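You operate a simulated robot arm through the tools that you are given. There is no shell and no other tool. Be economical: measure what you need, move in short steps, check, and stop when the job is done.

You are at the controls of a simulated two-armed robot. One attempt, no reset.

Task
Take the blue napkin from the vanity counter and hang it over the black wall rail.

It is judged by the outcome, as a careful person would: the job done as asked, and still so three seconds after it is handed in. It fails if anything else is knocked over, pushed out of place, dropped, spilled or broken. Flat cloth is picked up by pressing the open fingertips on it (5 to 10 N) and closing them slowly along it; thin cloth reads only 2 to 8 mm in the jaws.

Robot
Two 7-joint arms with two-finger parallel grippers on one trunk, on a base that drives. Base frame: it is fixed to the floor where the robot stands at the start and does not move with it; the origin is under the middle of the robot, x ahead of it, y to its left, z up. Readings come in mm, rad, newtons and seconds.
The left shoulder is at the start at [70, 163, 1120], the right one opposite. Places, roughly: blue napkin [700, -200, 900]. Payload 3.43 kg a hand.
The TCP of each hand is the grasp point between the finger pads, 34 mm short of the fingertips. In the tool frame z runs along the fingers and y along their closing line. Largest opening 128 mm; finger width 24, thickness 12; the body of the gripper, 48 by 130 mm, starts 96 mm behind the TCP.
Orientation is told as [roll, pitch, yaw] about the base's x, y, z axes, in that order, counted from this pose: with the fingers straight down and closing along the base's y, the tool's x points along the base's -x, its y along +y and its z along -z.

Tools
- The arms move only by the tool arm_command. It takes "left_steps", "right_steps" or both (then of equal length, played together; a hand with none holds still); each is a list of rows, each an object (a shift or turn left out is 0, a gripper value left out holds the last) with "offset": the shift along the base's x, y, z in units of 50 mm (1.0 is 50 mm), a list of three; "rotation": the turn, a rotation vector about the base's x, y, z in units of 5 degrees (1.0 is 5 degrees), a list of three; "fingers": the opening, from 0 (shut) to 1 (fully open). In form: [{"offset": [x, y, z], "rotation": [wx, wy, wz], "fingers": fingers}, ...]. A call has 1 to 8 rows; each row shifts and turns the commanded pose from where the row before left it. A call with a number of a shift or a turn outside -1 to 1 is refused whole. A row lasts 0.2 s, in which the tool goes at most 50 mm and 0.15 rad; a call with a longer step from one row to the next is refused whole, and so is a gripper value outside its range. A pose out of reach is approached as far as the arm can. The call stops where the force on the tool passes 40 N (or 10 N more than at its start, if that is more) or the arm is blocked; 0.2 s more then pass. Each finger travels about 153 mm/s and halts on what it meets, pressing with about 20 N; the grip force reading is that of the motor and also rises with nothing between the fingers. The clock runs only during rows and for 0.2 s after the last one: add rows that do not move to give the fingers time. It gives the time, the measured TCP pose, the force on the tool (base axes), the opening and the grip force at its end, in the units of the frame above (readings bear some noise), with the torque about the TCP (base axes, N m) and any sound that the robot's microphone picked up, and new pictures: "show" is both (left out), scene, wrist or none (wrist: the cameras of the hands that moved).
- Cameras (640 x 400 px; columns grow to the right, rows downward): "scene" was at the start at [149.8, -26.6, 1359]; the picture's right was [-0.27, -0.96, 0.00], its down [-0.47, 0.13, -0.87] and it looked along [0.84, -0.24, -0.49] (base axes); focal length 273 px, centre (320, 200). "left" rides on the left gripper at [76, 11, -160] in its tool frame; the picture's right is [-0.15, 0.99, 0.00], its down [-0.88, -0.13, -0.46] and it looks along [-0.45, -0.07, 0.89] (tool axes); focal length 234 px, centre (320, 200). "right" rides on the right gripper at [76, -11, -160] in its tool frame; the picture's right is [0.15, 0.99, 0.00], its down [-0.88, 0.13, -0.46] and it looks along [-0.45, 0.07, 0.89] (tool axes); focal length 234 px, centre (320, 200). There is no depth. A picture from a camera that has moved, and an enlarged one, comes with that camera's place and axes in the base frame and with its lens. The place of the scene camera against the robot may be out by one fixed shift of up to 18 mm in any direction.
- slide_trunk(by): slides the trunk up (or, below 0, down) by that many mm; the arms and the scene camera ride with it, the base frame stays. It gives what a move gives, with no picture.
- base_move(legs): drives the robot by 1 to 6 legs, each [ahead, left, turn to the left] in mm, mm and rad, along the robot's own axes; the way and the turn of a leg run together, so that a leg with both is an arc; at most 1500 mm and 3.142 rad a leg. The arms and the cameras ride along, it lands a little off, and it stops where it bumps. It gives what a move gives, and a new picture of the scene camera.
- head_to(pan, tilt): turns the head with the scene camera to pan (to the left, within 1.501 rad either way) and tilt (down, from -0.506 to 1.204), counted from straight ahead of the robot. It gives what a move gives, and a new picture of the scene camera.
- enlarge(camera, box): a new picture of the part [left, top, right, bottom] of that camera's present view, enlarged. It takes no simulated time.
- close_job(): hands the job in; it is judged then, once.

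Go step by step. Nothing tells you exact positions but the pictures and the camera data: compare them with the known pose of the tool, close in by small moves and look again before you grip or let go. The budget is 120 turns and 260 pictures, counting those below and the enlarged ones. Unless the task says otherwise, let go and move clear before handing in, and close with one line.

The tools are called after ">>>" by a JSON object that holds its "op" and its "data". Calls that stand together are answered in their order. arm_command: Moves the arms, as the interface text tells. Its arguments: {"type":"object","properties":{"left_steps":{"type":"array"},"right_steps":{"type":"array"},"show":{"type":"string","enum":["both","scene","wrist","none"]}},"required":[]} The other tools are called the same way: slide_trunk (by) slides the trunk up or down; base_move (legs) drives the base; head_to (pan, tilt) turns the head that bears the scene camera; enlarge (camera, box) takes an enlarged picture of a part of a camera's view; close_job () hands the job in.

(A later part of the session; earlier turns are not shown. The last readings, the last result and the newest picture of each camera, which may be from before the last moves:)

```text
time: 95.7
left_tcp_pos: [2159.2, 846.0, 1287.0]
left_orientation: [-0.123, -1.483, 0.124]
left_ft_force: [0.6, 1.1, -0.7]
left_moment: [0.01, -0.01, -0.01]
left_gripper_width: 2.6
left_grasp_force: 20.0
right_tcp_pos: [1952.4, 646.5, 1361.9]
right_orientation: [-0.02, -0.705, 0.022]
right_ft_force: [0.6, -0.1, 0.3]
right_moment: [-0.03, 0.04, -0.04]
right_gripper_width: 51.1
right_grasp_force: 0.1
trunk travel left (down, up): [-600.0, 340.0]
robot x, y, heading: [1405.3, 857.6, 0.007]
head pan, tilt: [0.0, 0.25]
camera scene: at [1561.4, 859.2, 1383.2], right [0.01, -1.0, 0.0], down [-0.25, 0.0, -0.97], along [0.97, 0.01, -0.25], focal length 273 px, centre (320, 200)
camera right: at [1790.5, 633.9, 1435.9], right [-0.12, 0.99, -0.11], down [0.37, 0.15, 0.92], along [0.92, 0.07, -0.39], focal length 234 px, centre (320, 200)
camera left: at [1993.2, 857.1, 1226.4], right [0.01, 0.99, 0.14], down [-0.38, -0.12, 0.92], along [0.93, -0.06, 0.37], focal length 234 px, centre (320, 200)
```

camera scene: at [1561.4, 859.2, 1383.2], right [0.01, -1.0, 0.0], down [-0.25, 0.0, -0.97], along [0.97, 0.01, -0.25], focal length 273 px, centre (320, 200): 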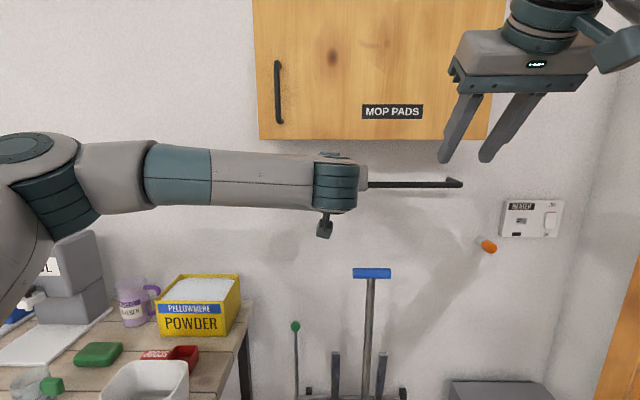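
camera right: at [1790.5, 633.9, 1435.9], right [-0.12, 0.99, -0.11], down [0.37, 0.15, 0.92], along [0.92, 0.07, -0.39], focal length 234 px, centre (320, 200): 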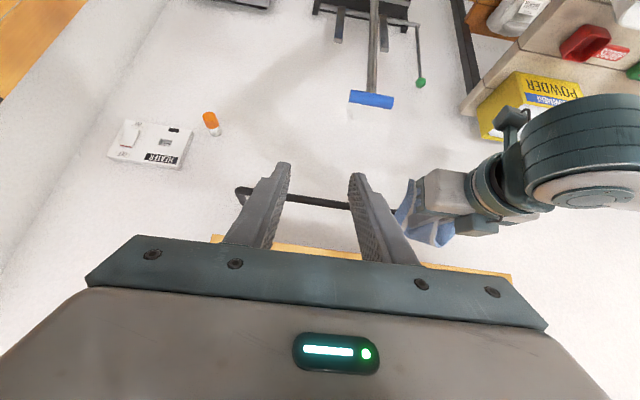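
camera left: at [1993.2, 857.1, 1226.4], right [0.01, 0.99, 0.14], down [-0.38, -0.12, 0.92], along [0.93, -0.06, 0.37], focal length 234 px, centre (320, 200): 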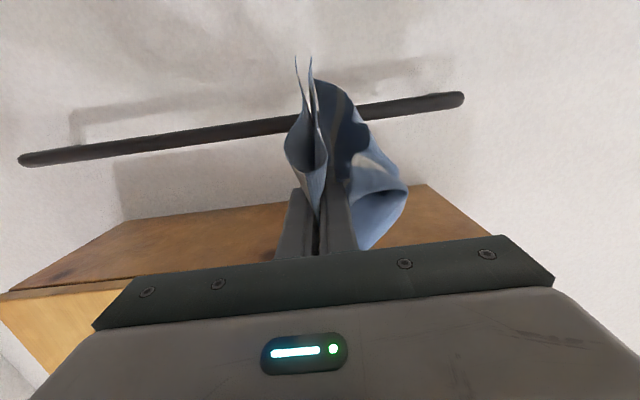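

Good posture. I'll drive ahead 90 mm, then do the last part with the arm.

>>> {"op": "base_move", "data": {"legs": [[90, 0, 0]]}}

>>> {"op": "arm_command", "data": {"left_steps": [{"offset": [0.2, 0, -0.05]}, {}], "show": "wrist"}}

```text
time: 96.8
left_tcp_pos: [2248.0, 847.7, 1287.3]
left_orientation: [-0.116, -1.483, 0.117]
left_ft_force: [0.1, -0.2, 0.1]
left_moment: [-0.02, 0.0, 0.0]
left_gripper_width: 2.5
left_grasp_force: 20.0
right_tcp_pos: [2042.4, 649.1, 1362.3]
right_orientation: [-0.019, -0.706, 0.022]
right_ft_force: [0.3, 0.7, 0.4]
right_moment: [0.0, 0.02, 0.01]
right_gripper_width: 51.1
right_grasp_force: 0.1
trunk travel left (down, up): [-600.0, 340.0]
robot x, y, heading: [1496.0, 858.3, 0.012]
head pan, tilt: [0.0, 0.25]
camera scene: at [1651.4, 859.6, 1383.3], right [0.01, -1.0, 0.0], down [-0.25, 0.0, -0.97], along [0.97, 0.01, -0.25], focal length 273 px, centre (320, 200)
```

scene: 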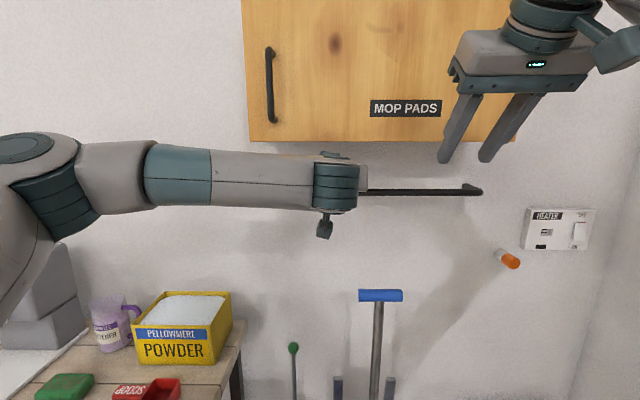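

```text
time: 97.5
left_tcp_pos: [2258.0, 848.8, 1285.0]
left_orientation: [-0.114, -1.481, 0.116]
left_ft_force: [0.9, 0.3, 0.3]
left_moment: [-0.04, -0.03, -0.02]
left_gripper_width: 2.4
left_grasp_force: 19.8
right_tcp_pos: [2043.2, 648.2, 1361.5]
right_orientation: [-0.02, -0.705, 0.021]
right_ft_force: [-0.2, 0.4, 0.2]
right_moment: [0.01, 0.03, 0.0]
right_gripper_width: 51.1
right_grasp_force: 0.1
trunk travel left (down, up): [-600.0, 340.0]
robot x, y, heading: [1493.9, 862.1, 0.015]
head pan, tilt: [0.0, 0.25]
camera left: at [2093.1, 859.1, 1224.2], right [0.01, 0.99, 0.14], down [-0.38, -0.12, 0.92], along [0.93, -0.06, 0.37], focal length 234 px, centre (320, 200)
```

left: 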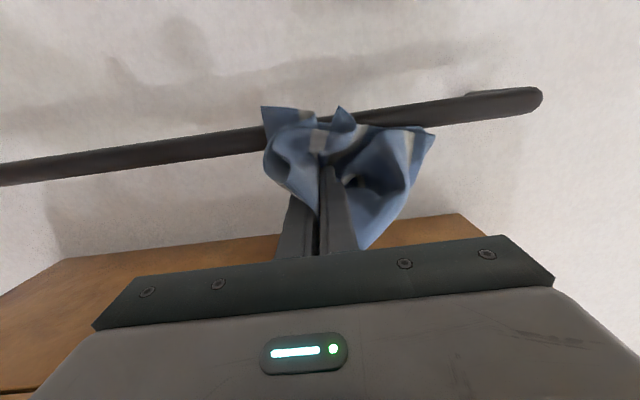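

The halves are riding up onto the rail. The fold should end about 50 mm past the rail to balance, so I'll advance 30 mm more while lowering slightly.

>>> {"op": "arm_command", "data": {"left_steps": [{"offset": [0.2, 0, -0.04]}, {"offset": [0.2, 0, -0.04]}, {"offset": [0.2, 0, -0.06]}, {"offset": [0, 0, -0.1]}, {}], "show": "both"}}

>>> {"op": "arm_command", "data": {"right_steps": [{}], "show": "wrist"}}

```text
time: 98.7
left_tcp_pos: [2287.9, 848.7, 1272.4]
left_orientation: [-0.115, -1.482, 0.115]
left_ft_force: [0.1, 0.3, 0.1]
left_moment: [-0.02, 0.02, -0.01]
left_gripper_width: 2.4
left_grasp_force: 19.8
right_tcp_pos: [2042.3, 648.1, 1362.5]
right_orientation: [-0.019, -0.704, 0.023]
right_ft_force: [0.3, -0.1, 0.1]
right_moment: [-0.01, 0.03, -0.03]
right_gripper_width: 51.1
right_grasp_force: 0.2
trunk travel left (down, up): [-600.0, 340.0]
robot x, y, heading: [1497.0, 858.6, 0.014]
head pan, tilt: [0.0, 0.25]
camera scene: at [1651.3, 859.4, 1383.2], right [0.01, -1.0, 0.0], down [-0.25, 0.0, -0.97], along [0.97, 0.01, -0.25], focal length 273 px, centre (320, 200)
camera left: at [2123.4, 858.7, 1211.7], right [0.01, 0.99, 0.14], down [-0.38, -0.12, 0.92], along [0.93, -0.06, 0.37], focal length 234 px, centre (320, 200)
```

scene: 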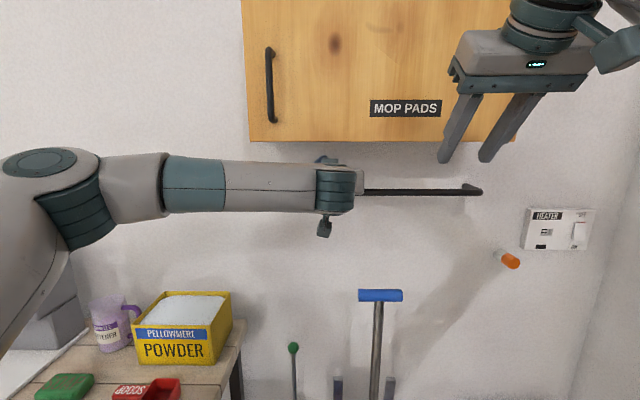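
left: 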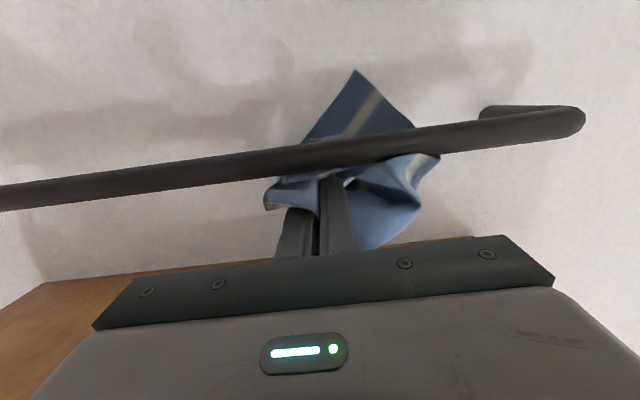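

```text
time: 99.0
left_tcp_pos: [2288.9, 848.2, 1271.8]
left_orientation: [-0.112, -1.482, 0.117]
left_ft_force: [-0.4, 0.1, -0.4]
left_moment: [0.0, 0.03, 0.03]
left_gripper_width: 2.3
left_grasp_force: 19.8
right_tcp_pos: [2043.5, 647.3, 1362.6]
right_orientation: [-0.019, -0.705, 0.023]
right_ft_force: [-0.3, -0.1, -0.7]
right_moment: [0.01, 0.01, -0.01]
right_gripper_width: 51.2
right_grasp_force: 0.0
trunk travel left (down, up): [-600.0, 340.0]
robot x, y, heading: [1498.9, 861.1, 0.011]
head pan, tilt: [0.0, 0.25]
camera right: at [1881.1, 635.0, 1435.8], right [-0.12, 0.99, -0.11], down [0.37, 0.15, 0.92], along [0.92, 0.07, -0.39], focal length 234 px, centre (320, 200)
```

right: 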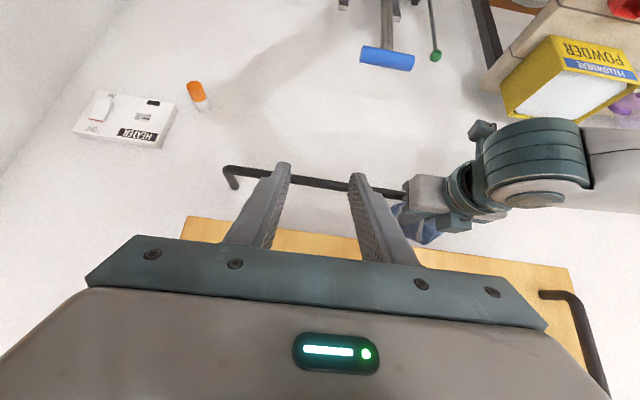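

Now one half has flipped over and hangs behind the rail, while the other half is still on the front side by the fingers. I'll pull the grip point back to just in front of the rail so the cloth straddles it.

>>> {"op": "arm_command", "data": {"left_steps": [{"offset": [-0.3, 0, 0.02]}, {"offset": [-0.3, 0, 0]}, {"offset": [-0.3, 0, 0]}, {"offset": [-0.3, 0, 0]}, {}], "show": "wrist"}}

```text
time: 100.2
left_tcp_pos: [2227.9, 848.4, 1275.0]
left_orientation: [-0.116, -1.483, 0.117]
left_ft_force: [-0.4, 0.1, -0.2]
left_moment: [-0.02, 0.0, -0.01]
left_gripper_width: 2.5
left_grasp_force: 19.4
right_tcp_pos: [2043.9, 648.4, 1361.4]
right_orientation: [-0.019, -0.705, 0.023]
right_ft_force: [1.4, -0.5, -0.3]
right_moment: [-0.01, 0.0, -0.01]
right_gripper_width: 51.1
right_grasp_force: 0.2
trunk travel left (down, up): [-600.0, 340.0]
robot x, y, heading: [1496.3, 857.2, 0.01]
head pan, tilt: [0.0, 0.25]
camera left: at [2063.0, 858.2, 1213.7], right [0.01, 0.99, 0.14], down [-0.38, -0.12, 0.92], along [0.93, -0.06, 0.37], focal length 234 px, centre (320, 200)
```

left: 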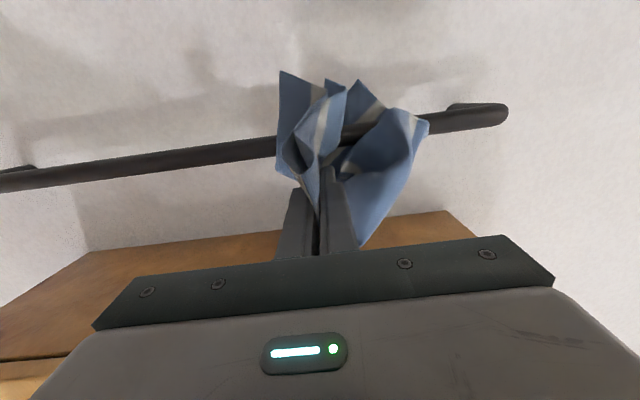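

I'll enlarge to see which parts lie behind and in front of the rail.

>>> {"op": "enlarge", "data": {"camera": "left", "box": [240, 50, 464, 190]}}

```text
2.86 times, centred on (352, 120) of left
camera zoom: at [2063.0, 858.2, 1213.7], right [0.01, 0.99, 0.14], down [-0.38, -0.12, 0.92], along [0.93, -0.06, 0.37], focal length 669 px, centre (229, 429)
```

zoom: 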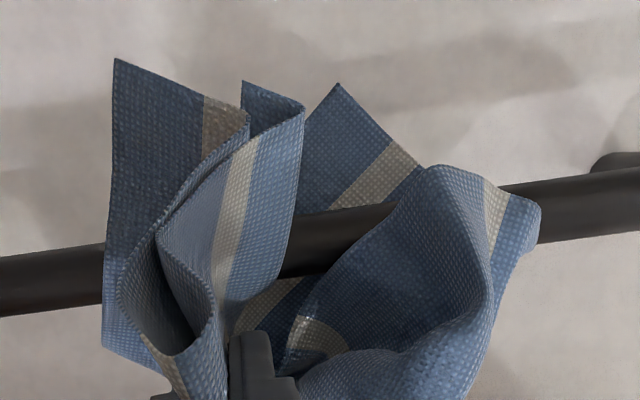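

One corner is behind the rail; the rest of that half (the left bundle) needs to go over too, while the right flap stays in front. I'll push further and look.

>>> {"op": "arm_command", "data": {"left_steps": [{"offset": [0.4, 0, 0]}, {"offset": [0.4, 0, 0]}, {"offset": [0.4, 0, 0]}, {"offset": [0.3, 0, 0]}, {}], "show": "wrist"}}

>>> {"op": "enlarge", "data": {"camera": "left", "box": [224, 40, 480, 260]}}

```text
time: 101.5
left_tcp_pos: [2303.9, 847.3, 1272.4]
left_orientation: [-0.107, -1.484, 0.109]
left_ft_force: [-5.2, 0.1, 0.0]
left_moment: [0.02, -0.02, -0.03]
left_gripper_width: 2.6
left_grasp_force: 19.5
right_tcp_pos: [2041.9, 648.2, 1361.9]
right_orientation: [-0.018, -0.704, 0.024]
right_ft_force: [1.0, -0.4, -0.2]
right_moment: [-0.01, 0.01, 0.04]
right_gripper_width: 50.9
right_grasp_force: 0.1
trunk travel left (down, up): [-600.0, 340.0]
robot x, y, heading: [1494.0, 860.1, 0.011]
head pan, tilt: [0.0, 0.25]
camera left: at [2138.8, 856.9, 1211.6], right [0.01, 0.99, 0.14], down [-0.38, -0.12, 0.92], along [0.93, -0.06, 0.37], focal length 234 px, centre (320, 200)
```

left: 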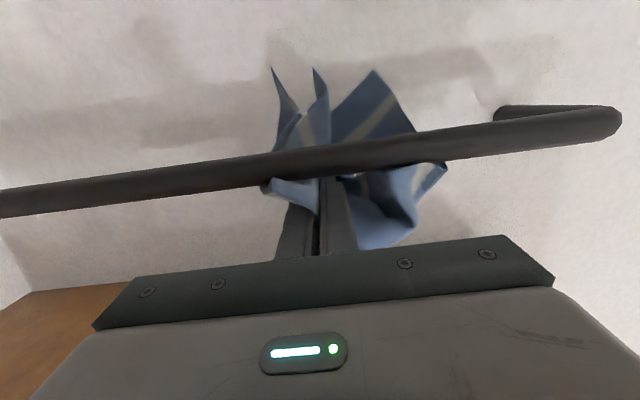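

```text
1.82 times, centred on (352, 150) of left
camera zoom: at [2138.8, 856.9, 1211.6], right [0.01, 0.99, 0.14], down [-0.38, -0.12, 0.92], along [0.93, -0.06, 0.37], focal length 426 px, centre (262, 291)
```

zoom: 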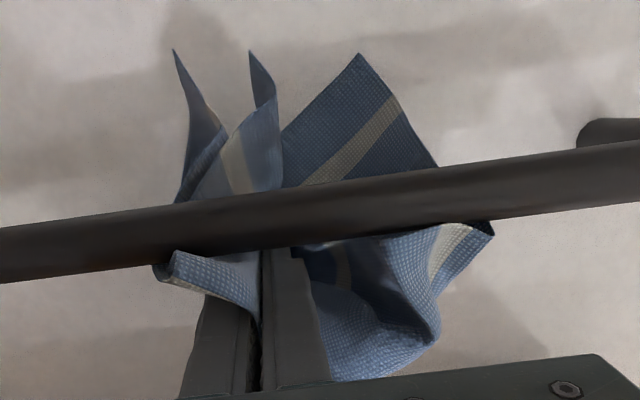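

Now both the left bundle and the corner hang behind the rail, and the right flap remains in front (light 5 N touch on the wall). I'll bring the pinch point back to directly over the rail and look before releasing.

>>> {"op": "arm_command", "data": {"left_steps": [{"offset": [-0.25, 0, 0]}, {"offset": [-0.25, 0, 0]}, {"offset": [-0.25, 0, 0]}, {"offset": [-0.25, 0, 0]}, {}], "show": "wrist"}}

>>> {"op": "enlarge", "data": {"camera": "left", "box": [224, 40, 480, 260]}}

```text
time: 102.7
left_tcp_pos: [2253.9, 848.1, 1272.8]
left_orientation: [-0.115, -1.484, 0.12]
left_ft_force: [0.2, -0.6, 0.2]
left_moment: [-0.03, 0.01, 0.01]
left_gripper_width: 2.3
left_grasp_force: 19.8
right_tcp_pos: [2042.7, 647.9, 1361.3]
right_orientation: [-0.019, -0.706, 0.022]
right_ft_force: [0.0, -0.9, -0.1]
right_moment: [-0.02, -0.01, 0.01]
right_gripper_width: 51.2
right_grasp_force: 0.2
trunk travel left (down, up): [-600.0, 340.0]
robot x, y, heading: [1495.6, 859.6, 0.011]
head pan, tilt: [0.0, 0.25]
camera left: at [2088.4, 857.9, 1211.4], right [0.01, 0.99, 0.14], down [-0.38, -0.12, 0.92], along [0.93, -0.06, 0.37], focal length 234 px, centre (320, 200)
```

left: 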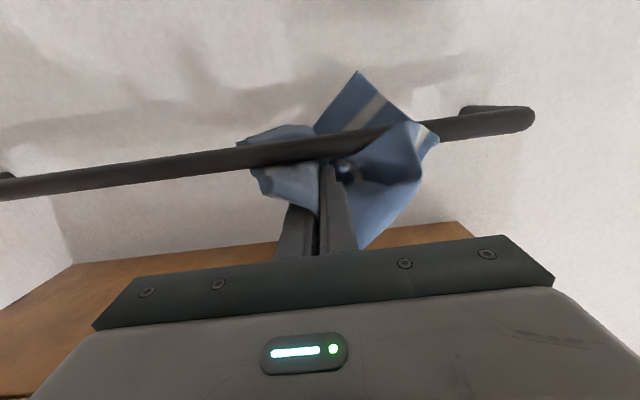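

```text
1.82 times, centred on (352, 150) of left
camera zoom: at [2088.4, 857.9, 1211.4], right [0.01, 0.99, 0.14], down [-0.38, -0.12, 0.92], along [0.93, -0.06, 0.37], focal length 426 px, centre (262, 291)
```

zoom: 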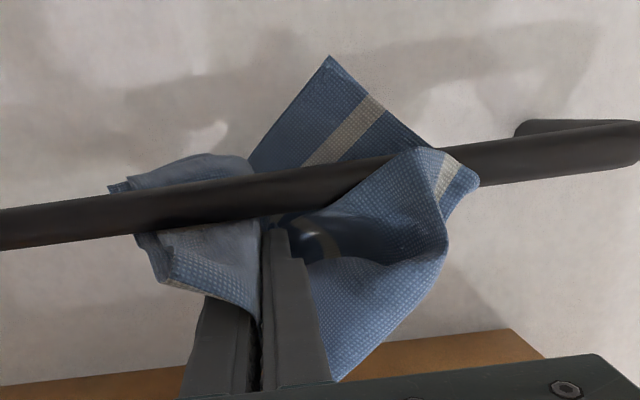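

The bundle behind is now shallow, so I'll push back about 22 mm to share the cloth more evenly. Then I'll open the fingers slowly in place and look before withdrawing.

>>> {"op": "arm_command", "data": {"left_steps": [{"offset": [0.25, 0, 0]}, {"offset": [0.25, 0, -0.04]}, {}], "show": "wrist"}}

```text
time: 103.5
left_tcp_pos: [2278.0, 848.9, 1272.6]
left_orientation: [-0.111, -1.484, 0.116]
left_ft_force: [-0.2, -0.4, -0.5]
left_moment: [0.0, 0.02, 0.03]
left_gripper_width: 2.4
left_grasp_force: 20.2
right_tcp_pos: [2042.9, 648.4, 1361.7]
right_orientation: [-0.02, -0.705, 0.022]
right_ft_force: [0.2, -0.3, -0.6]
right_moment: [0.01, 0.0, 0.01]
right_gripper_width: 51.2
right_grasp_force: 0.1
trunk travel left (down, up): [-600.0, 340.0]
robot x, y, heading: [1495.5, 860.7, 0.012]
head pan, tilt: [0.0, 0.25]
camera left: at [2113.3, 858.6, 1211.2], right [0.01, 0.99, 0.14], down [-0.38, -0.12, 0.92], along [0.93, -0.06, 0.37], focal length 234 px, centre (320, 200)
```

left: 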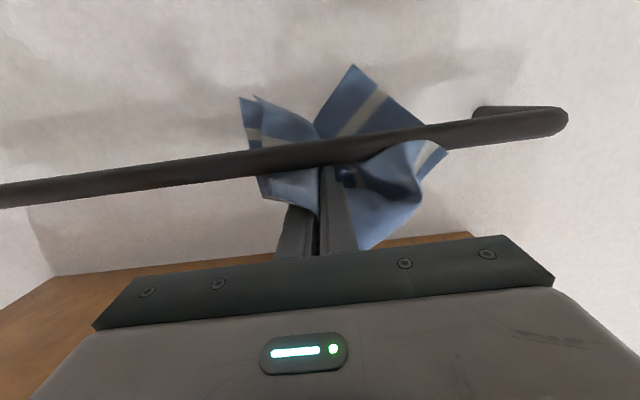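

Balanced: two corners are behind and the flap is in front. I'll open slowly.

>>> {"op": "arm_command", "data": {"left_steps": [{"fingers": 0.04}, {"fingers": 0.08}, {"fingers": 0.12}, {"fingers": 0.16}, {"fingers": 0.2}, {}], "show": "both"}}

```text
time: 104.8
left_tcp_pos: [2278.0, 847.6, 1271.3]
left_orientation: [-0.112, -1.483, 0.116]
left_ft_force: [0.1, -0.1, -0.8]
left_moment: [0.02, -0.01, 0.0]
left_gripper_width: 25.4
left_grasp_force: 0.0
right_tcp_pos: [2044.1, 649.3, 1362.0]
right_orientation: [-0.019, -0.705, 0.023]
right_ft_force: [0.1, 0.2, 0.7]
right_moment: [0.02, -0.03, -0.01]
right_gripper_width: 51.1
right_grasp_force: 0.0
trunk travel left (down, up): [-600.0, 340.0]
robot x, y, heading: [1489.8, 858.9, 0.013]
head pan, tilt: [0.0, 0.25]
camera scene: at [1651.3, 859.4, 1383.2], right [0.01, -1.0, 0.0], down [-0.25, 0.0, -0.97], along [0.97, 0.01, -0.25], focal length 273 px, centre (320, 200)
camera left: at [2113.6, 858.4, 1211.0], right [0.01, 0.99, 0.14], down [-0.38, -0.12, 0.92], along [0.93, -0.06, 0.37], focal length 234 px, centre (320, 200)
```

scene: 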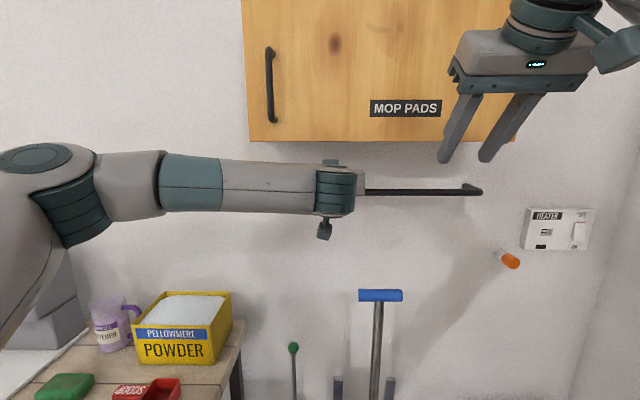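
left: 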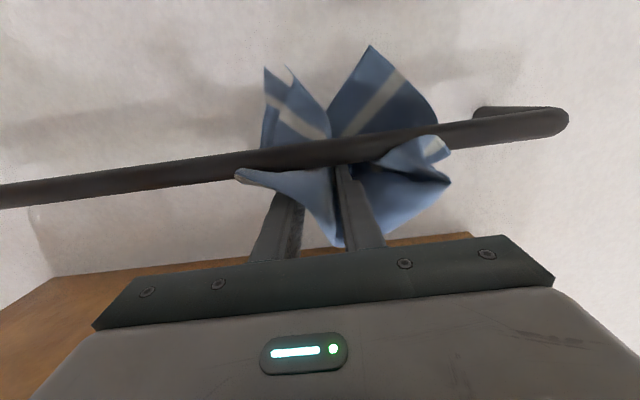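

More cloth has settled behind. I'll withdraw in small steps, which should draw the flap resting on the fingers forward.

>>> {"op": "arm_command", "data": {"left_steps": [{"offset": [-0.2, 0, 0]}, {"offset": [-0.2, 0, 0]}, {"offset": [-0.2, 0, 0]}, {}], "show": "wrist"}}

>>> {"op": "enlarge", "data": {"camera": "left", "box": [200, 20, 480, 260]}}

```text
time: 105.8
left_tcp_pos: [2248.7, 848.3, 1271.6]
left_orientation: [-0.113, -1.485, 0.116]
left_ft_force: [-0.2, 0.2, -0.1]
left_moment: [0.01, -0.03, -0.02]
left_gripper_width: 25.5
left_grasp_force: 0.0
right_tcp_pos: [2043.2, 647.2, 1361.9]
right_orientation: [-0.019, -0.704, 0.024]
right_ft_force: [-0.2, -0.2, -0.1]
right_moment: [0.01, -0.01, -0.02]
right_gripper_width: 51.3
right_grasp_force: 0.1
trunk travel left (down, up): [-600.0, 340.0]
robot x, y, heading: [1491.9, 859.8, 0.013]
head pan, tilt: [0.0, 0.25]
camera left: at [2084.1, 859.7, 1210.4], right [0.01, 0.99, 0.14], down [-0.38, -0.12, 0.92], along [0.93, -0.06, 0.37], focal length 234 px, centre (320, 200)
```

left: 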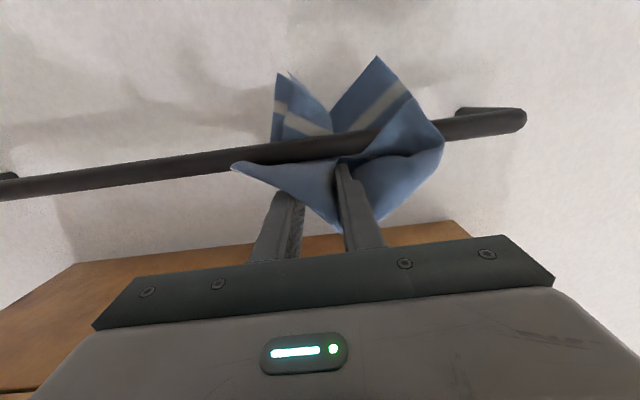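

```text
1.67 times, centred on (340, 140) of left
camera zoom: at [2084.1, 859.7, 1210.4], right [0.01, 0.99, 0.14], down [-0.38, -0.12, 0.92], along [0.93, -0.06, 0.37], focal length 390 px, centre (287, 300)
```

zoom: 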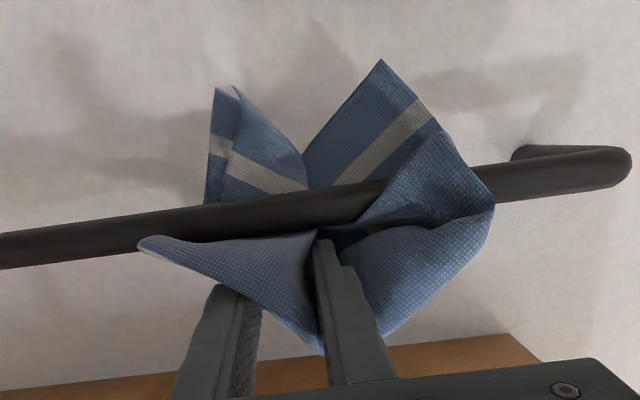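

The flap is being drawn to the front nicely. Two corners hang behind and the rest drapes forward. I'll continue withdrawing.

>>> {"op": "arm_command", "data": {"left_steps": [{"offset": [-0.2, 0, 0]}, {"offset": [-0.2, 0, 0]}, {}], "show": "wrist"}}

```text
time: 106.7
left_tcp_pos: [2228.7, 850.6, 1271.5]
left_orientation: [-0.119, -1.484, 0.12]
left_ft_force: [0.2, -0.1, -0.7]
left_moment: [0.02, -0.01, 0.0]
left_gripper_width: 25.6
left_grasp_force: 0.1
right_tcp_pos: [2042.1, 647.2, 1361.4]
right_orientation: [-0.019, -0.707, 0.023]
right_ft_force: [0.2, 0.3, -0.9]
right_moment: [0.01, -0.03, -0.01]
right_gripper_width: 51.3
right_grasp_force: 0.1
trunk travel left (down, up): [-600.0, 340.0]
robot x, y, heading: [1495.4, 860.1, 0.015]
head pan, tilt: [0.0, 0.25]
camera left: at [2063.2, 860.5, 1210.2], right [0.01, 0.99, 0.14], down [-0.38, -0.12, 0.92], along [0.93, -0.06, 0.37], focal length 234 px, centre (320, 200)
```

left: 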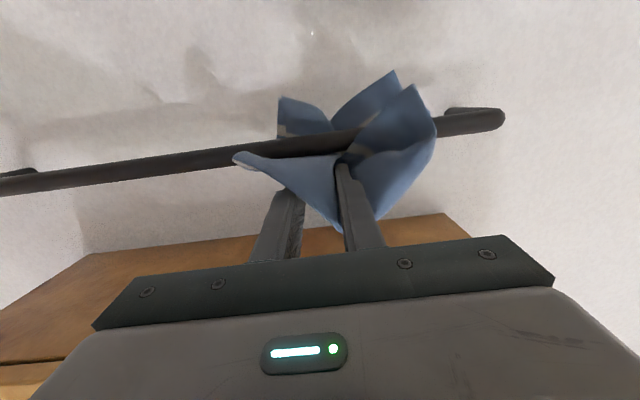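

The fingers are dragging the cloth by supporting it from below. Fingertips are now just short of the rail, so I'll drop the hand straight down in front of it to let the cloth hang free.

>>> {"op": "arm_command", "data": {"left_steps": [{"offset": [-0.16, 0, -0.1]}, {"offset": [0, 0, -0.4]}, {"offset": [0, 0, -0.5]}, {"offset": [0, 0, -0.5]}, {}], "show": "both"}}

```text
time: 107.8
left_tcp_pos: [2219.7, 847.3, 1198.1]
left_orientation: [-0.113, -1.484, 0.113]
left_ft_force: [0.1, -0.7, -0.3]
left_moment: [-0.01, 0.02, -0.02]
left_gripper_width: 25.4
left_grasp_force: 0.1
right_tcp_pos: [2042.9, 648.1, 1362.1]
right_orientation: [-0.021, -0.706, 0.022]
right_ft_force: [-0.2, -0.3, 0.7]
right_moment: [0.03, -0.04, -0.02]
right_gripper_width: 51.1
right_grasp_force: 0.1
trunk travel left (down, up): [-600.0, 340.0]
robot x, y, heading: [1498.2, 857.9, 0.014]
head pan, tilt: [0.0, 0.25]
camera scene: at [1650.9, 859.5, 1383.3], right [0.01, -1.0, 0.0], down [-0.25, 0.0, -0.97], along [0.97, 0.01, -0.25], focal length 273 px, centre (320, 200)
camera left: at [2053.7, 858.6, 1137.7], right [0.01, 0.99, 0.14], down [-0.38, -0.12, 0.92], along [0.93, -0.06, 0.37], focal length 234 px, centre (320, 200)
```

scene: 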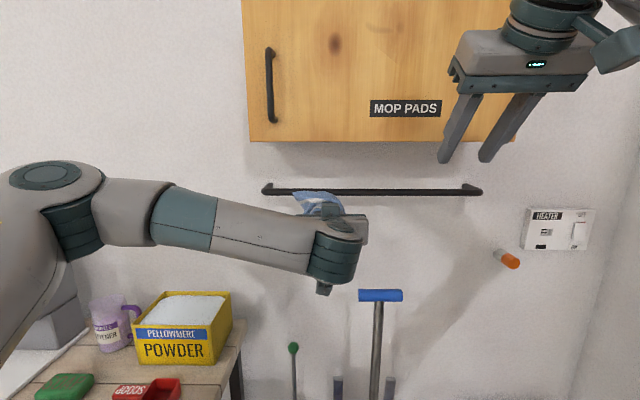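
left: 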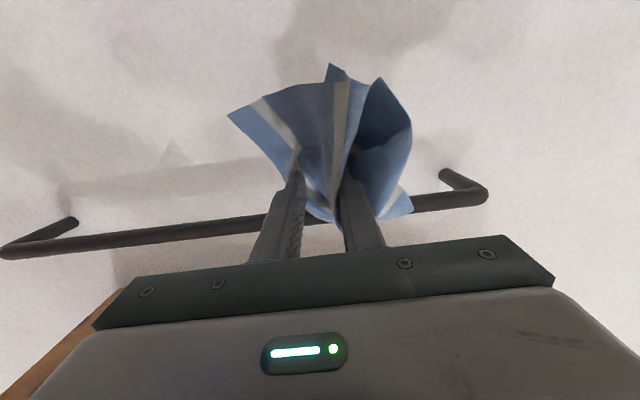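

I'll enlarge the scene and wrist views to see whether it still lies over the rail.

>>> {"op": "enlarge", "data": {"camera": "scene", "box": [250, 160, 410, 260]}}

>>> {"op": "enlarge", "data": {"camera": "left", "box": [200, 40, 480, 260]}}

```text
4.00 times, centred on (330, 210) of scene
camera zoom: at [1650.9, 859.5, 1383.3], right [0.01, -1.0, 0.0], down [-0.25, 0.0, -0.97], along [0.97, 0.01, -0.25], focal length 1090 px, centre (280, 160)
```

zoom: 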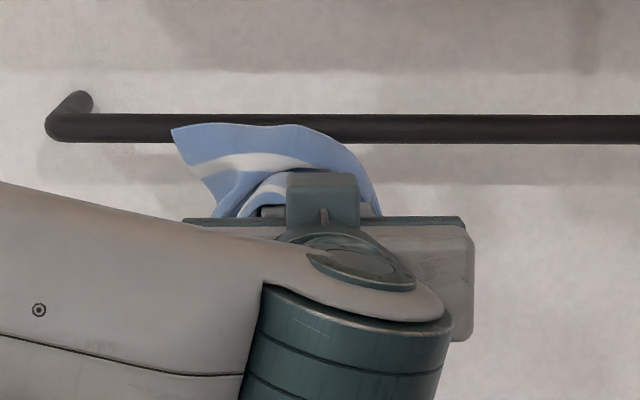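

```text
1.82 times, centred on (340, 150) of left
camera zoom: at [2053.7, 858.6, 1137.7], right [0.01, 0.99, 0.14], down [-0.38, -0.12, 0.92], along [0.93, -0.06, 0.37], focal length 426 px, centre (284, 291)
```

zoom: 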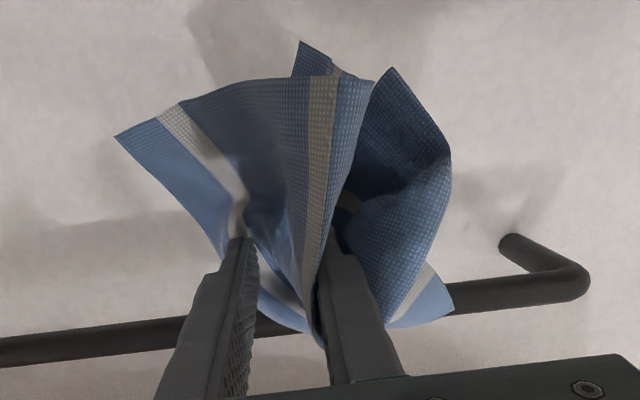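

It slid off the front but is still lying over the left fingers. I'll close to re-grip it.

>>> {"op": "arm_command", "data": {"left_steps": [{"fingers": 0.1}, {"fingers": 0.0}, {}, {}], "show": "both"}}

```text
time: 108.8
left_tcp_pos: [2219.7, 847.3, 1199.3]
left_orientation: [-0.113, -1.483, 0.117]
left_ft_force: [0.0, -0.9, -0.2]
left_moment: [-0.01, 0.0, -0.04]
left_gripper_width: 2.5
left_grasp_force: 19.6
right_tcp_pos: [2043.0, 648.6, 1361.7]
right_orientation: [-0.019, -0.705, 0.023]
right_ft_force: [-0.2, 0.0, -0.8]
right_moment: [0.01, -0.01, 0.0]
right_gripper_width: 51.4
right_grasp_force: 0.1
trunk travel left (down, up): [-600.0, 340.0]
robot x, y, heading: [1496.4, 860.0, 0.013]
head pan, tilt: [0.0, 0.25]
camera scene: at [1651.3, 859.5, 1383.2], right [0.01, -1.0, 0.0], down [-0.25, 0.0, -0.97], along [0.97, 0.01, -0.25], focal length 273 px, centre (320, 200)
camera left: at [2054.1, 858.7, 1137.9], right [0.01, 0.99, 0.14], down [-0.38, -0.12, 0.92], along [0.93, -0.06, 0.37], focal length 234 px, centre (320, 200)
```

scene: 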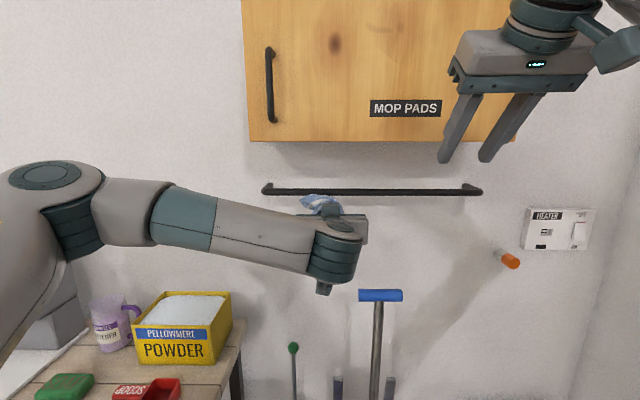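
left: 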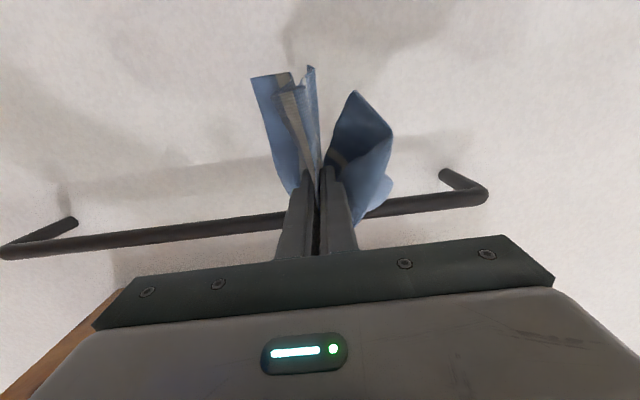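

Re-gripped safely. Next time I'll use the right hand to clamp the cloth to the rail while the left withdraws, with its fingers rolled to close vertically around the rail. I'll turn the right hand first.

>>> {"op": "arm_command", "data": {"right_steps": [{"rotation": [0, -1, 0], "fingers": 0.6}, {"rotation": [0, -1, 0], "offset": [0, -0.3, -0.3]}, {"rotation": [0, -1, 0], "offset": [0, -0.3, -0.3]}, {"rotation": [0, -1, 0], "offset": [0, 0, -0.3]}, {"rotation": [0, -1, 0], "offset": [0, 0, -0.3]}, {"rotation": [0, -1, 0], "offset": [0, 0, -0.3]}, {"rotation": [0, -1, 0], "offset": [0, 0, -0.3]}, {"rotation": [0, -1, 0], "offset": [0, 0, -0.3]}], "show": "none"}}

>>> {"op": "arm_command", "data": {"right_steps": [{"rotation": [-1, 0, 0]}, {"rotation": [-1, 0, 0]}, {"rotation": [-1, 0, 0]}, {"rotation": [-1, 0, 0]}, {"rotation": [-1, 0, 0]}, {"rotation": [-1, 0, 0]}, {"rotation": [-1, 0, 0]}, {"rotation": [-1, 0, 0]}], "show": "scene"}}

```text
time: 110.7
left_tcp_pos: [2220.3, 848.5, 1197.4]
left_orientation: [-0.111, -1.481, 0.111]
left_ft_force: [-0.3, 0.0, 0.6]
left_moment: [0.02, -0.02, 0.02]
left_gripper_width: 2.5
left_grasp_force: 19.7
right_tcp_pos: [2052.3, 617.6, 1264.9]
right_orientation: [-0.101, -1.4, 0.096]
right_ft_force: [0.6, -0.2, 0.1]
right_moment: [0.01, 0.03, 0.01]
right_gripper_width: 76.8
right_grasp_force: 0.0
right hand out of reach, approached as far as the arm can: row 8
trunk travel left (down, up): [-600.0, 340.0]
robot x, y, heading: [1492.6, 860.8, 0.012]
head pan, tilt: [0.0, 0.25]
```

```text
time: 112.5
left_tcp_pos: [2218.8, 848.2, 1199.3]
left_orientation: [-0.114, -1.485, 0.116]
left_ft_force: [0.6, 0.6, -0.3]
left_moment: [0.04, -0.03, -0.01]
left_gripper_width: 2.5
left_grasp_force: 20.2
right_tcp_pos: [2055.8, 619.7, 1268.9]
right_orientation: [-1.382, -0.839, 1.318]
right_ft_force: [-0.2, 0.3, 0.2]
right_moment: [-0.03, -0.01, -0.01]
right_gripper_width: 76.7
right_grasp_force: 0.1
right hand out of reach, approached as far as the arm can: row 8
trunk travel left (down, up): [-600.0, 340.0]
robot x, y, heading: [1495.1, 860.4, 0.01]
head pan, tilt: [0.0, 0.25]
camera scene: at [1651.2, 859.6, 1383.2], right [0.01, -1.0, 0.0], down [-0.25, 0.0, -0.97], along [0.97, 0.01, -0.25], focal length 273 px, centre (320, 200)
```

scene: 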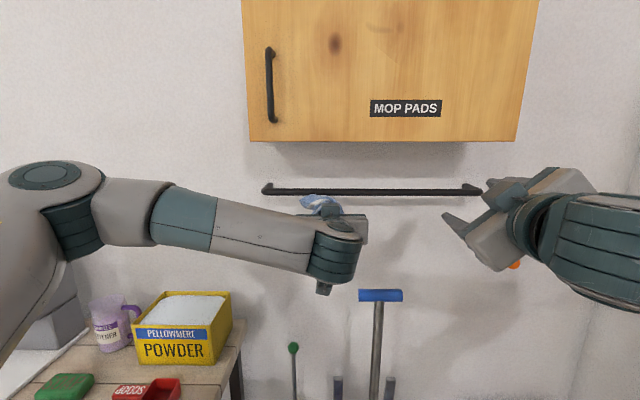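

Too close in for the arm's wrist. I'll extend the right hand 90 mm forward and continue the roll.

>>> {"op": "arm_command", "data": {"right_steps": [{"offset": [0.6, 0, 0]}, {"offset": [0.6, 0, 0]}, {"offset": [0.6, 0, 0]}, {"rotation": [-1, 0, 0]}, {"rotation": [-1, 0, 0]}, {"rotation": [-1, 0, 0]}, {"rotation": [-1, 0, 0]}, {"rotation": [-1, 0, 0]}], "show": "none"}}

>>> {"op": "arm_command", "data": {"right_steps": [{"rotation": [-1, 0, 0]}, {"rotation": [-1, 0, 0]}, {"rotation": [-1, 0, 0]}, {"rotation": [-1, 0, 0]}, {}], "show": "both"}}

```text
time: 114.2
left_tcp_pos: [2219.4, 847.5, 1198.4]
left_orientation: [-0.113, -1.484, 0.115]
left_ft_force: [0.5, 0.0, -0.5]
left_moment: [0.01, -0.01, 0.03]
left_gripper_width: 2.2
left_grasp_force: 19.7
right_tcp_pos: [2147.0, 617.0, 1268.4]
right_orientation: [-1.498, -0.413, 1.388]
right_ft_force: [0.0, 0.5, 1.1]
right_moment: [-0.01, 0.0, 0.0]
right_gripper_width: 76.8
right_grasp_force: 0.0
trunk travel left (down, up): [-600.0, 340.0]
robot x, y, heading: [1490.6, 865.2, 0.014]
head pan, tilt: [0.0, 0.25]
```

```text
time: 115.5
left_tcp_pos: [2220.1, 848.0, 1198.8]
left_orientation: [-0.111, -1.482, 0.112]
left_ft_force: [0.2, 0.1, 0.1]
left_moment: [-0.03, 0.0, 0.0]
left_gripper_width: 2.6
left_grasp_force: 19.4
right_tcp_pos: [2146.0, 618.5, 1268.8]
right_orientation: [-1.561, -0.067, 1.403]
right_ft_force: [0.8, -0.5, 0.4]
right_moment: [0.01, -0.02, -0.04]
right_gripper_width: 76.9
right_grasp_force: 0.1
trunk travel left (down, up): [-600.0, 340.0]
robot x, y, heading: [1492.6, 860.8, 0.018]
head pan, tilt: [0.0, 0.25]
camera scene: at [1651.9, 859.1, 1383.1], right [0.01, -1.0, 0.0], down [-0.25, 0.0, -0.97], along [0.97, 0.01, -0.25], focal length 273 px, centre (320, 200)
camera right: at [1976.6, 568.4, 1276.3], right [-0.02, -0.08, -1.0], down [-0.3, 0.95, -0.07], along [0.95, 0.3, -0.05], focal length 234 px, centre (320, 200)
```

scene: 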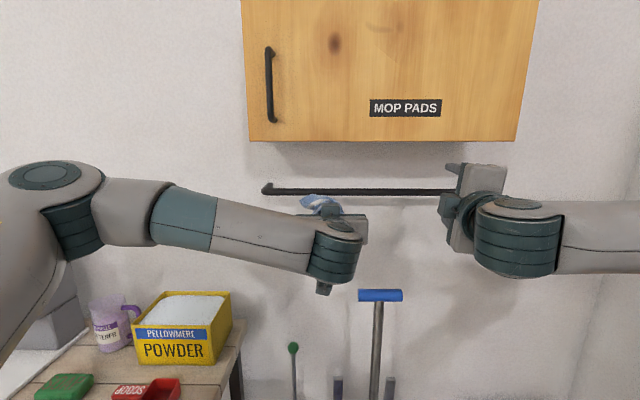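
right: 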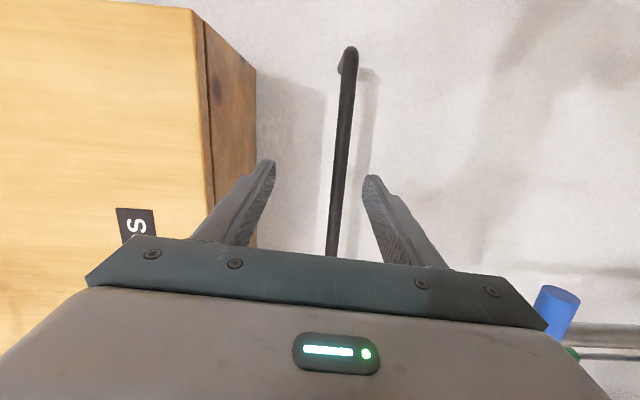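

Excellent view: the right fingers straddle the rail height, closing vertically. I'll yaw this hand about 50° toward the left so it can reach beside the left hand.

>>> {"op": "arm_command", "data": {"right_steps": [{"rotation": [0, 0, 1]}, {"rotation": [0, 0, 1]}, {"rotation": [0, 0, 1]}, {"rotation": [0, 0, 1]}, {"rotation": [0, 0, 1]}], "show": "none"}}

>>> {"op": "arm_command", "data": {"right_steps": [{"rotation": [0, 0, 1]}, {"rotation": [0, 0, 1]}, {"rotation": [0, 0, 1]}, {"rotation": [0, 0, 1]}, {"rotation": [0, 0, 1]}, {}], "show": "both"}}

```text
time: 116.7
left_tcp_pos: [2218.7, 848.1, 1199.0]
left_orientation: [-0.107, -1.483, 0.113]
left_ft_force: [0.4, 0.2, -0.3]
left_moment: [0.02, -0.02, 0.04]
left_gripper_width: 2.5
left_grasp_force: 20.1
right_tcp_pos: [2147.0, 617.5, 1266.6]
right_orientation: [-1.563, -0.071, 1.843]
right_ft_force: [-0.3, -0.4, -0.4]
right_moment: [0.0, 0.0, 0.02]
right_gripper_width: 76.8
right_grasp_force: 0.0
trunk travel left (down, up): [-600.0, 340.0]
robot x, y, heading: [1494.2, 860.5, 0.011]
head pan, tilt: [0.0, 0.25]
```

```text
time: 118.0
left_tcp_pos: [2219.5, 849.3, 1199.1]
left_orientation: [-0.115, -1.483, 0.117]
left_ft_force: [0.0, 0.9, -0.1]
left_moment: [-0.01, -0.05, -0.01]
left_gripper_width: 2.2
left_grasp_force: 20.3
right_tcp_pos: [2145.3, 619.0, 1267.8]
right_orientation: [-1.561, -0.066, 2.275]
right_ft_force: [0.0, 1.0, -0.1]
right_moment: [-0.01, 0.01, 0.02]
right_gripper_width: 76.8
right_grasp_force: 0.1
trunk travel left (down, up): [-600.0, 340.0]
robot x, y, heading: [1494.2, 855.3, 0.013]
head pan, tilt: [0.0, 0.25]
camera scene: at [1651.1, 859.5, 1383.2], right [0.01, -1.0, 0.0], down [-0.25, 0.0, -0.97], along [0.97, 0.01, -0.25], focal length 273 px, centre (320, 200)
camera right: at [2073.6, 454.8, 1276.4], right [0.04, -0.07, -1.0], down [-0.92, 0.38, -0.07], along [0.38, 0.92, -0.04], focal length 234 px, centre (320, 200)
```

scene: 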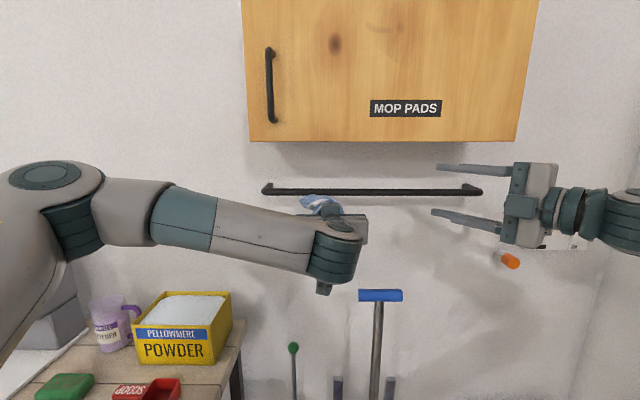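
right: 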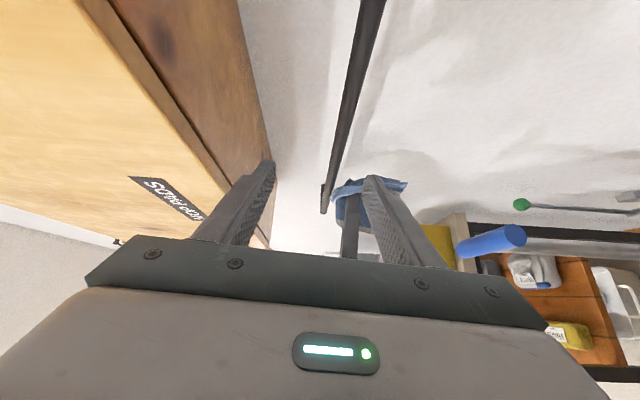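

This right wrist view looks along the rail and shows the gap to the wall – perfect for monitoring. Now I'll lift the left hand again above the rail.

>>> {"op": "arm_command", "data": {"left_steps": [{"offset": [-0.8, 0, 0]}, {"offset": [0, 0, 0.6]}, {"offset": [0, 0, 0.6]}, {"offset": [0, 0, 0.52]}, {}], "right_steps": [{}, {}, {}, {}, {}], "show": "wrist"}}

```text
time: 119.2
left_tcp_pos: [2179.4, 849.7, 1283.1]
left_orientation: [-0.11, -1.483, 0.113]
left_ft_force: [0.3, -0.9, -0.4]
left_moment: [0.02, 0.0, -0.01]
left_gripper_width: 2.6
left_grasp_force: 20.0
right_tcp_pos: [2145.4, 618.0, 1267.4]
right_orientation: [-1.56, -0.069, 2.276]
right_ft_force: [0.3, -0.5, -0.4]
right_moment: [-0.01, 0.01, 0.01]
right_gripper_width: 76.8
right_grasp_force: 0.1
trunk travel left (down, up): [-600.0, 340.0]
robot x, y, heading: [1494.3, 859.0, 0.014]
head pan, tilt: [0.0, 0.25]
camera right: at [2074.2, 454.9, 1275.9], right [0.04, -0.07, -1.0], down [-0.92, 0.38, -0.06], along [0.38, 0.92, -0.04], focal length 234 px, centre (320, 200)
camera left: at [2014.8, 859.5, 1222.4], right [0.01, 0.99, 0.14], down [-0.38, -0.12, 0.92], along [0.93, -0.06, 0.37], focal length 234 px, centre (320, 200)
```

right: 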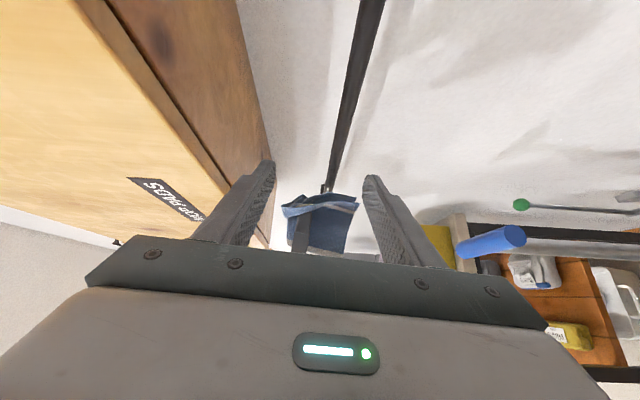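
left: 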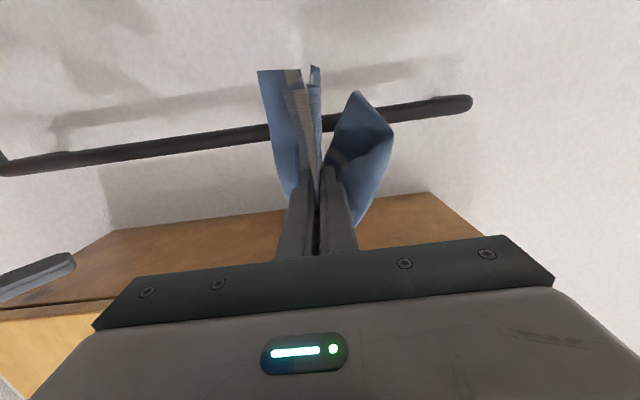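

The cloth hangs tidily from the left tips. Pushing over the rail to the wall side now.

>>> {"op": "arm_command", "data": {"left_steps": [{"offset": [0.5, 0, 0]}, {"offset": [0.5, 0, 0]}, {"offset": [0.4, 0, 0]}, {"offset": [0.4, 0, -0.04]}, {"offset": [0.4, 0, -0.06]}, {"offset": [0.28, 0, -0.1]}, {}], "right_steps": [{}, {}, {}, {}, {}, {}, {}], "show": "wrist"}}

```text
time: 120.8
left_tcp_pos: [2303.4, 848.7, 1274.4]
left_orientation: [-0.11, -1.482, 0.113]
left_ft_force: [-5.5, 0.3, -0.5]
left_moment: [0.0, -0.03, 0.01]
left_gripper_width: 2.7
left_grasp_force: 20.2
right_tcp_pos: [2144.6, 617.4, 1268.8]
right_orientation: [-1.562, -0.068, 2.276]
right_ft_force: [0.3, -0.5, 0.9]
right_moment: [0.06, 0.0, 0.0]
right_gripper_width: 76.7
right_grasp_force: 0.1
trunk travel left (down, up): [-600.0, 340.0]
robot x, y, heading: [1495.7, 864.7, 0.011]
head pan, tilt: [0.0, 0.25]
camera right: at [2072.4, 454.8, 1276.7], right [0.04, -0.07, -1.0], down [-0.92, 0.38, -0.07], along [0.38, 0.92, -0.04], focal length 234 px, centre (320, 200)
camera left: at [2138.6, 858.7, 1212.8], right [0.01, 0.99, 0.14], down [-0.38, -0.12, 0.92], along [0.93, -0.06, 0.37], focal length 234 px, centre (320, 200)
```

right: 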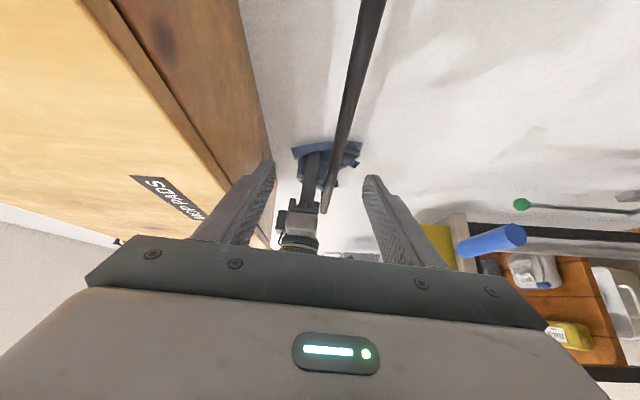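
left: 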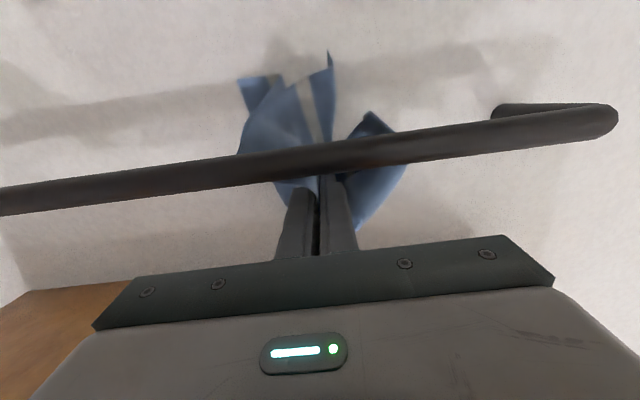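

All of the cloth is now behind the rail, with only the gripped middle in the hand. Pulling the gripped fold back over the rail to the front will make it straddle. I'll retract until the tips are just in front of the rail.

>>> {"op": "arm_command", "data": {"left_steps": [{"offset": [-0.3, 0, 0]}, {"offset": [-0.3, 0, 0]}, {"offset": [-0.3, 0, 0]}, {"offset": [-0.3, 0, 0]}, {"offset": [-0.3, 0, 0]}, {"offset": [-0.2, 0, 0]}, {}], "right_steps": [{}, {}, {}, {}, {}, {}, {}], "show": "wrist"}}

```text
time: 122.5
left_tcp_pos: [2219.9, 850.1, 1273.3]
left_orientation: [-0.112, -1.485, 0.116]
left_ft_force: [0.5, -0.4, -0.1]
left_moment: [-0.03, -0.03, -0.01]
left_gripper_width: 2.4
left_grasp_force: 20.6
right_tcp_pos: [2146.3, 618.3, 1267.4]
right_orientation: [-1.561, -0.069, 2.276]
right_ft_force: [0.4, 0.7, 0.0]
right_moment: [0.01, 0.0, 0.0]
right_gripper_width: 76.7
right_grasp_force: 0.1
trunk travel left (down, up): [-600.0, 340.0]
robot x, y, heading: [1495.3, 858.0, 0.013]
head pan, tilt: [0.0, 0.25]
camera right: at [2073.7, 454.8, 1276.2], right [0.04, -0.07, -1.0], down [-0.92, 0.38, -0.06], along [0.38, 0.92, -0.04], focal length 234 px, centre (320, 200)
camera left: at [2054.3, 859.8, 1212.6], right [0.01, 0.99, 0.14], down [-0.38, -0.12, 0.92], along [0.93, -0.06, 0.37], focal length 234 px, centre (320, 200)
```

right: 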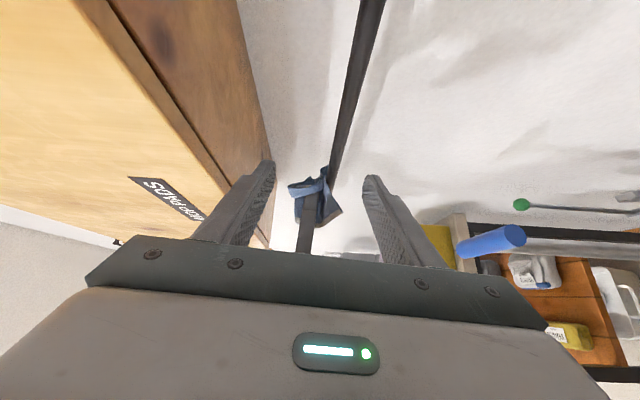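
left: 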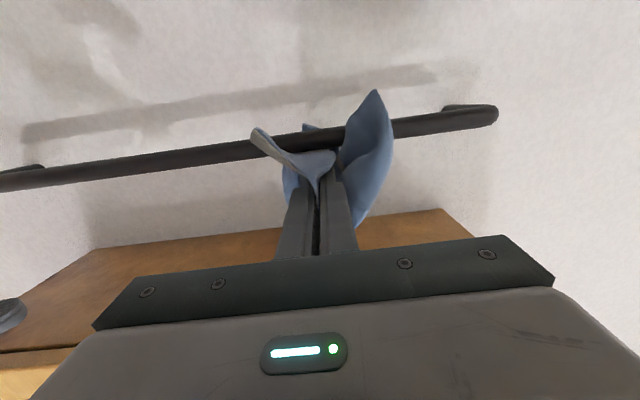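

>>> {"op": "enlarge", "data": {"camera": "left", "box": [220, 60, 440, 240]}}

>>> {"op": "enlarge", "data": {"camera": "right", "box": [250, 120, 390, 250]}}

```text
2.22 times, centred on (330, 150) of left
camera zoom: at [2054.3, 859.8, 1212.6], right [0.01, 0.99, 0.14], down [-0.38, -0.12, 0.92], along [0.93, -0.06, 0.37], focal length 520 px, centre (298, 311)
```

zoom: 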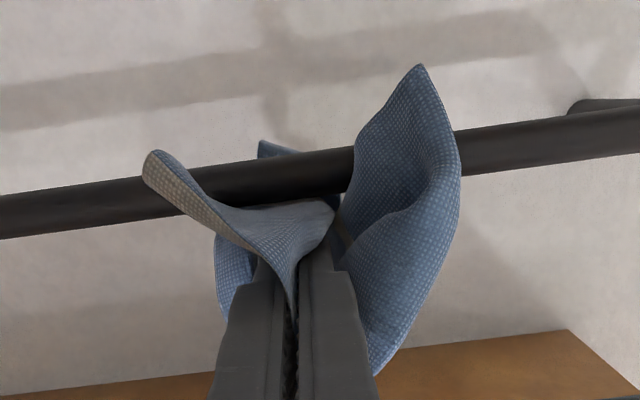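

```text
3.08 times, centred on (320, 185) of right
camera zoom: at [2073.7, 454.8, 1276.2], right [0.04, -0.07, -1.0], down [-0.92, 0.38, -0.06], along [0.38, 0.92, -0.04], focal length 720 px, centre (320, 246)
```

zoom: 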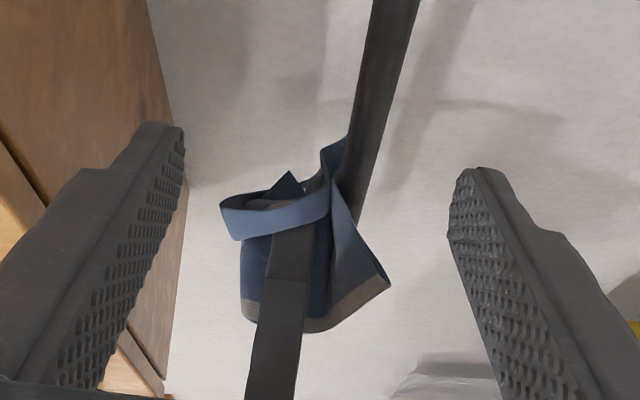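

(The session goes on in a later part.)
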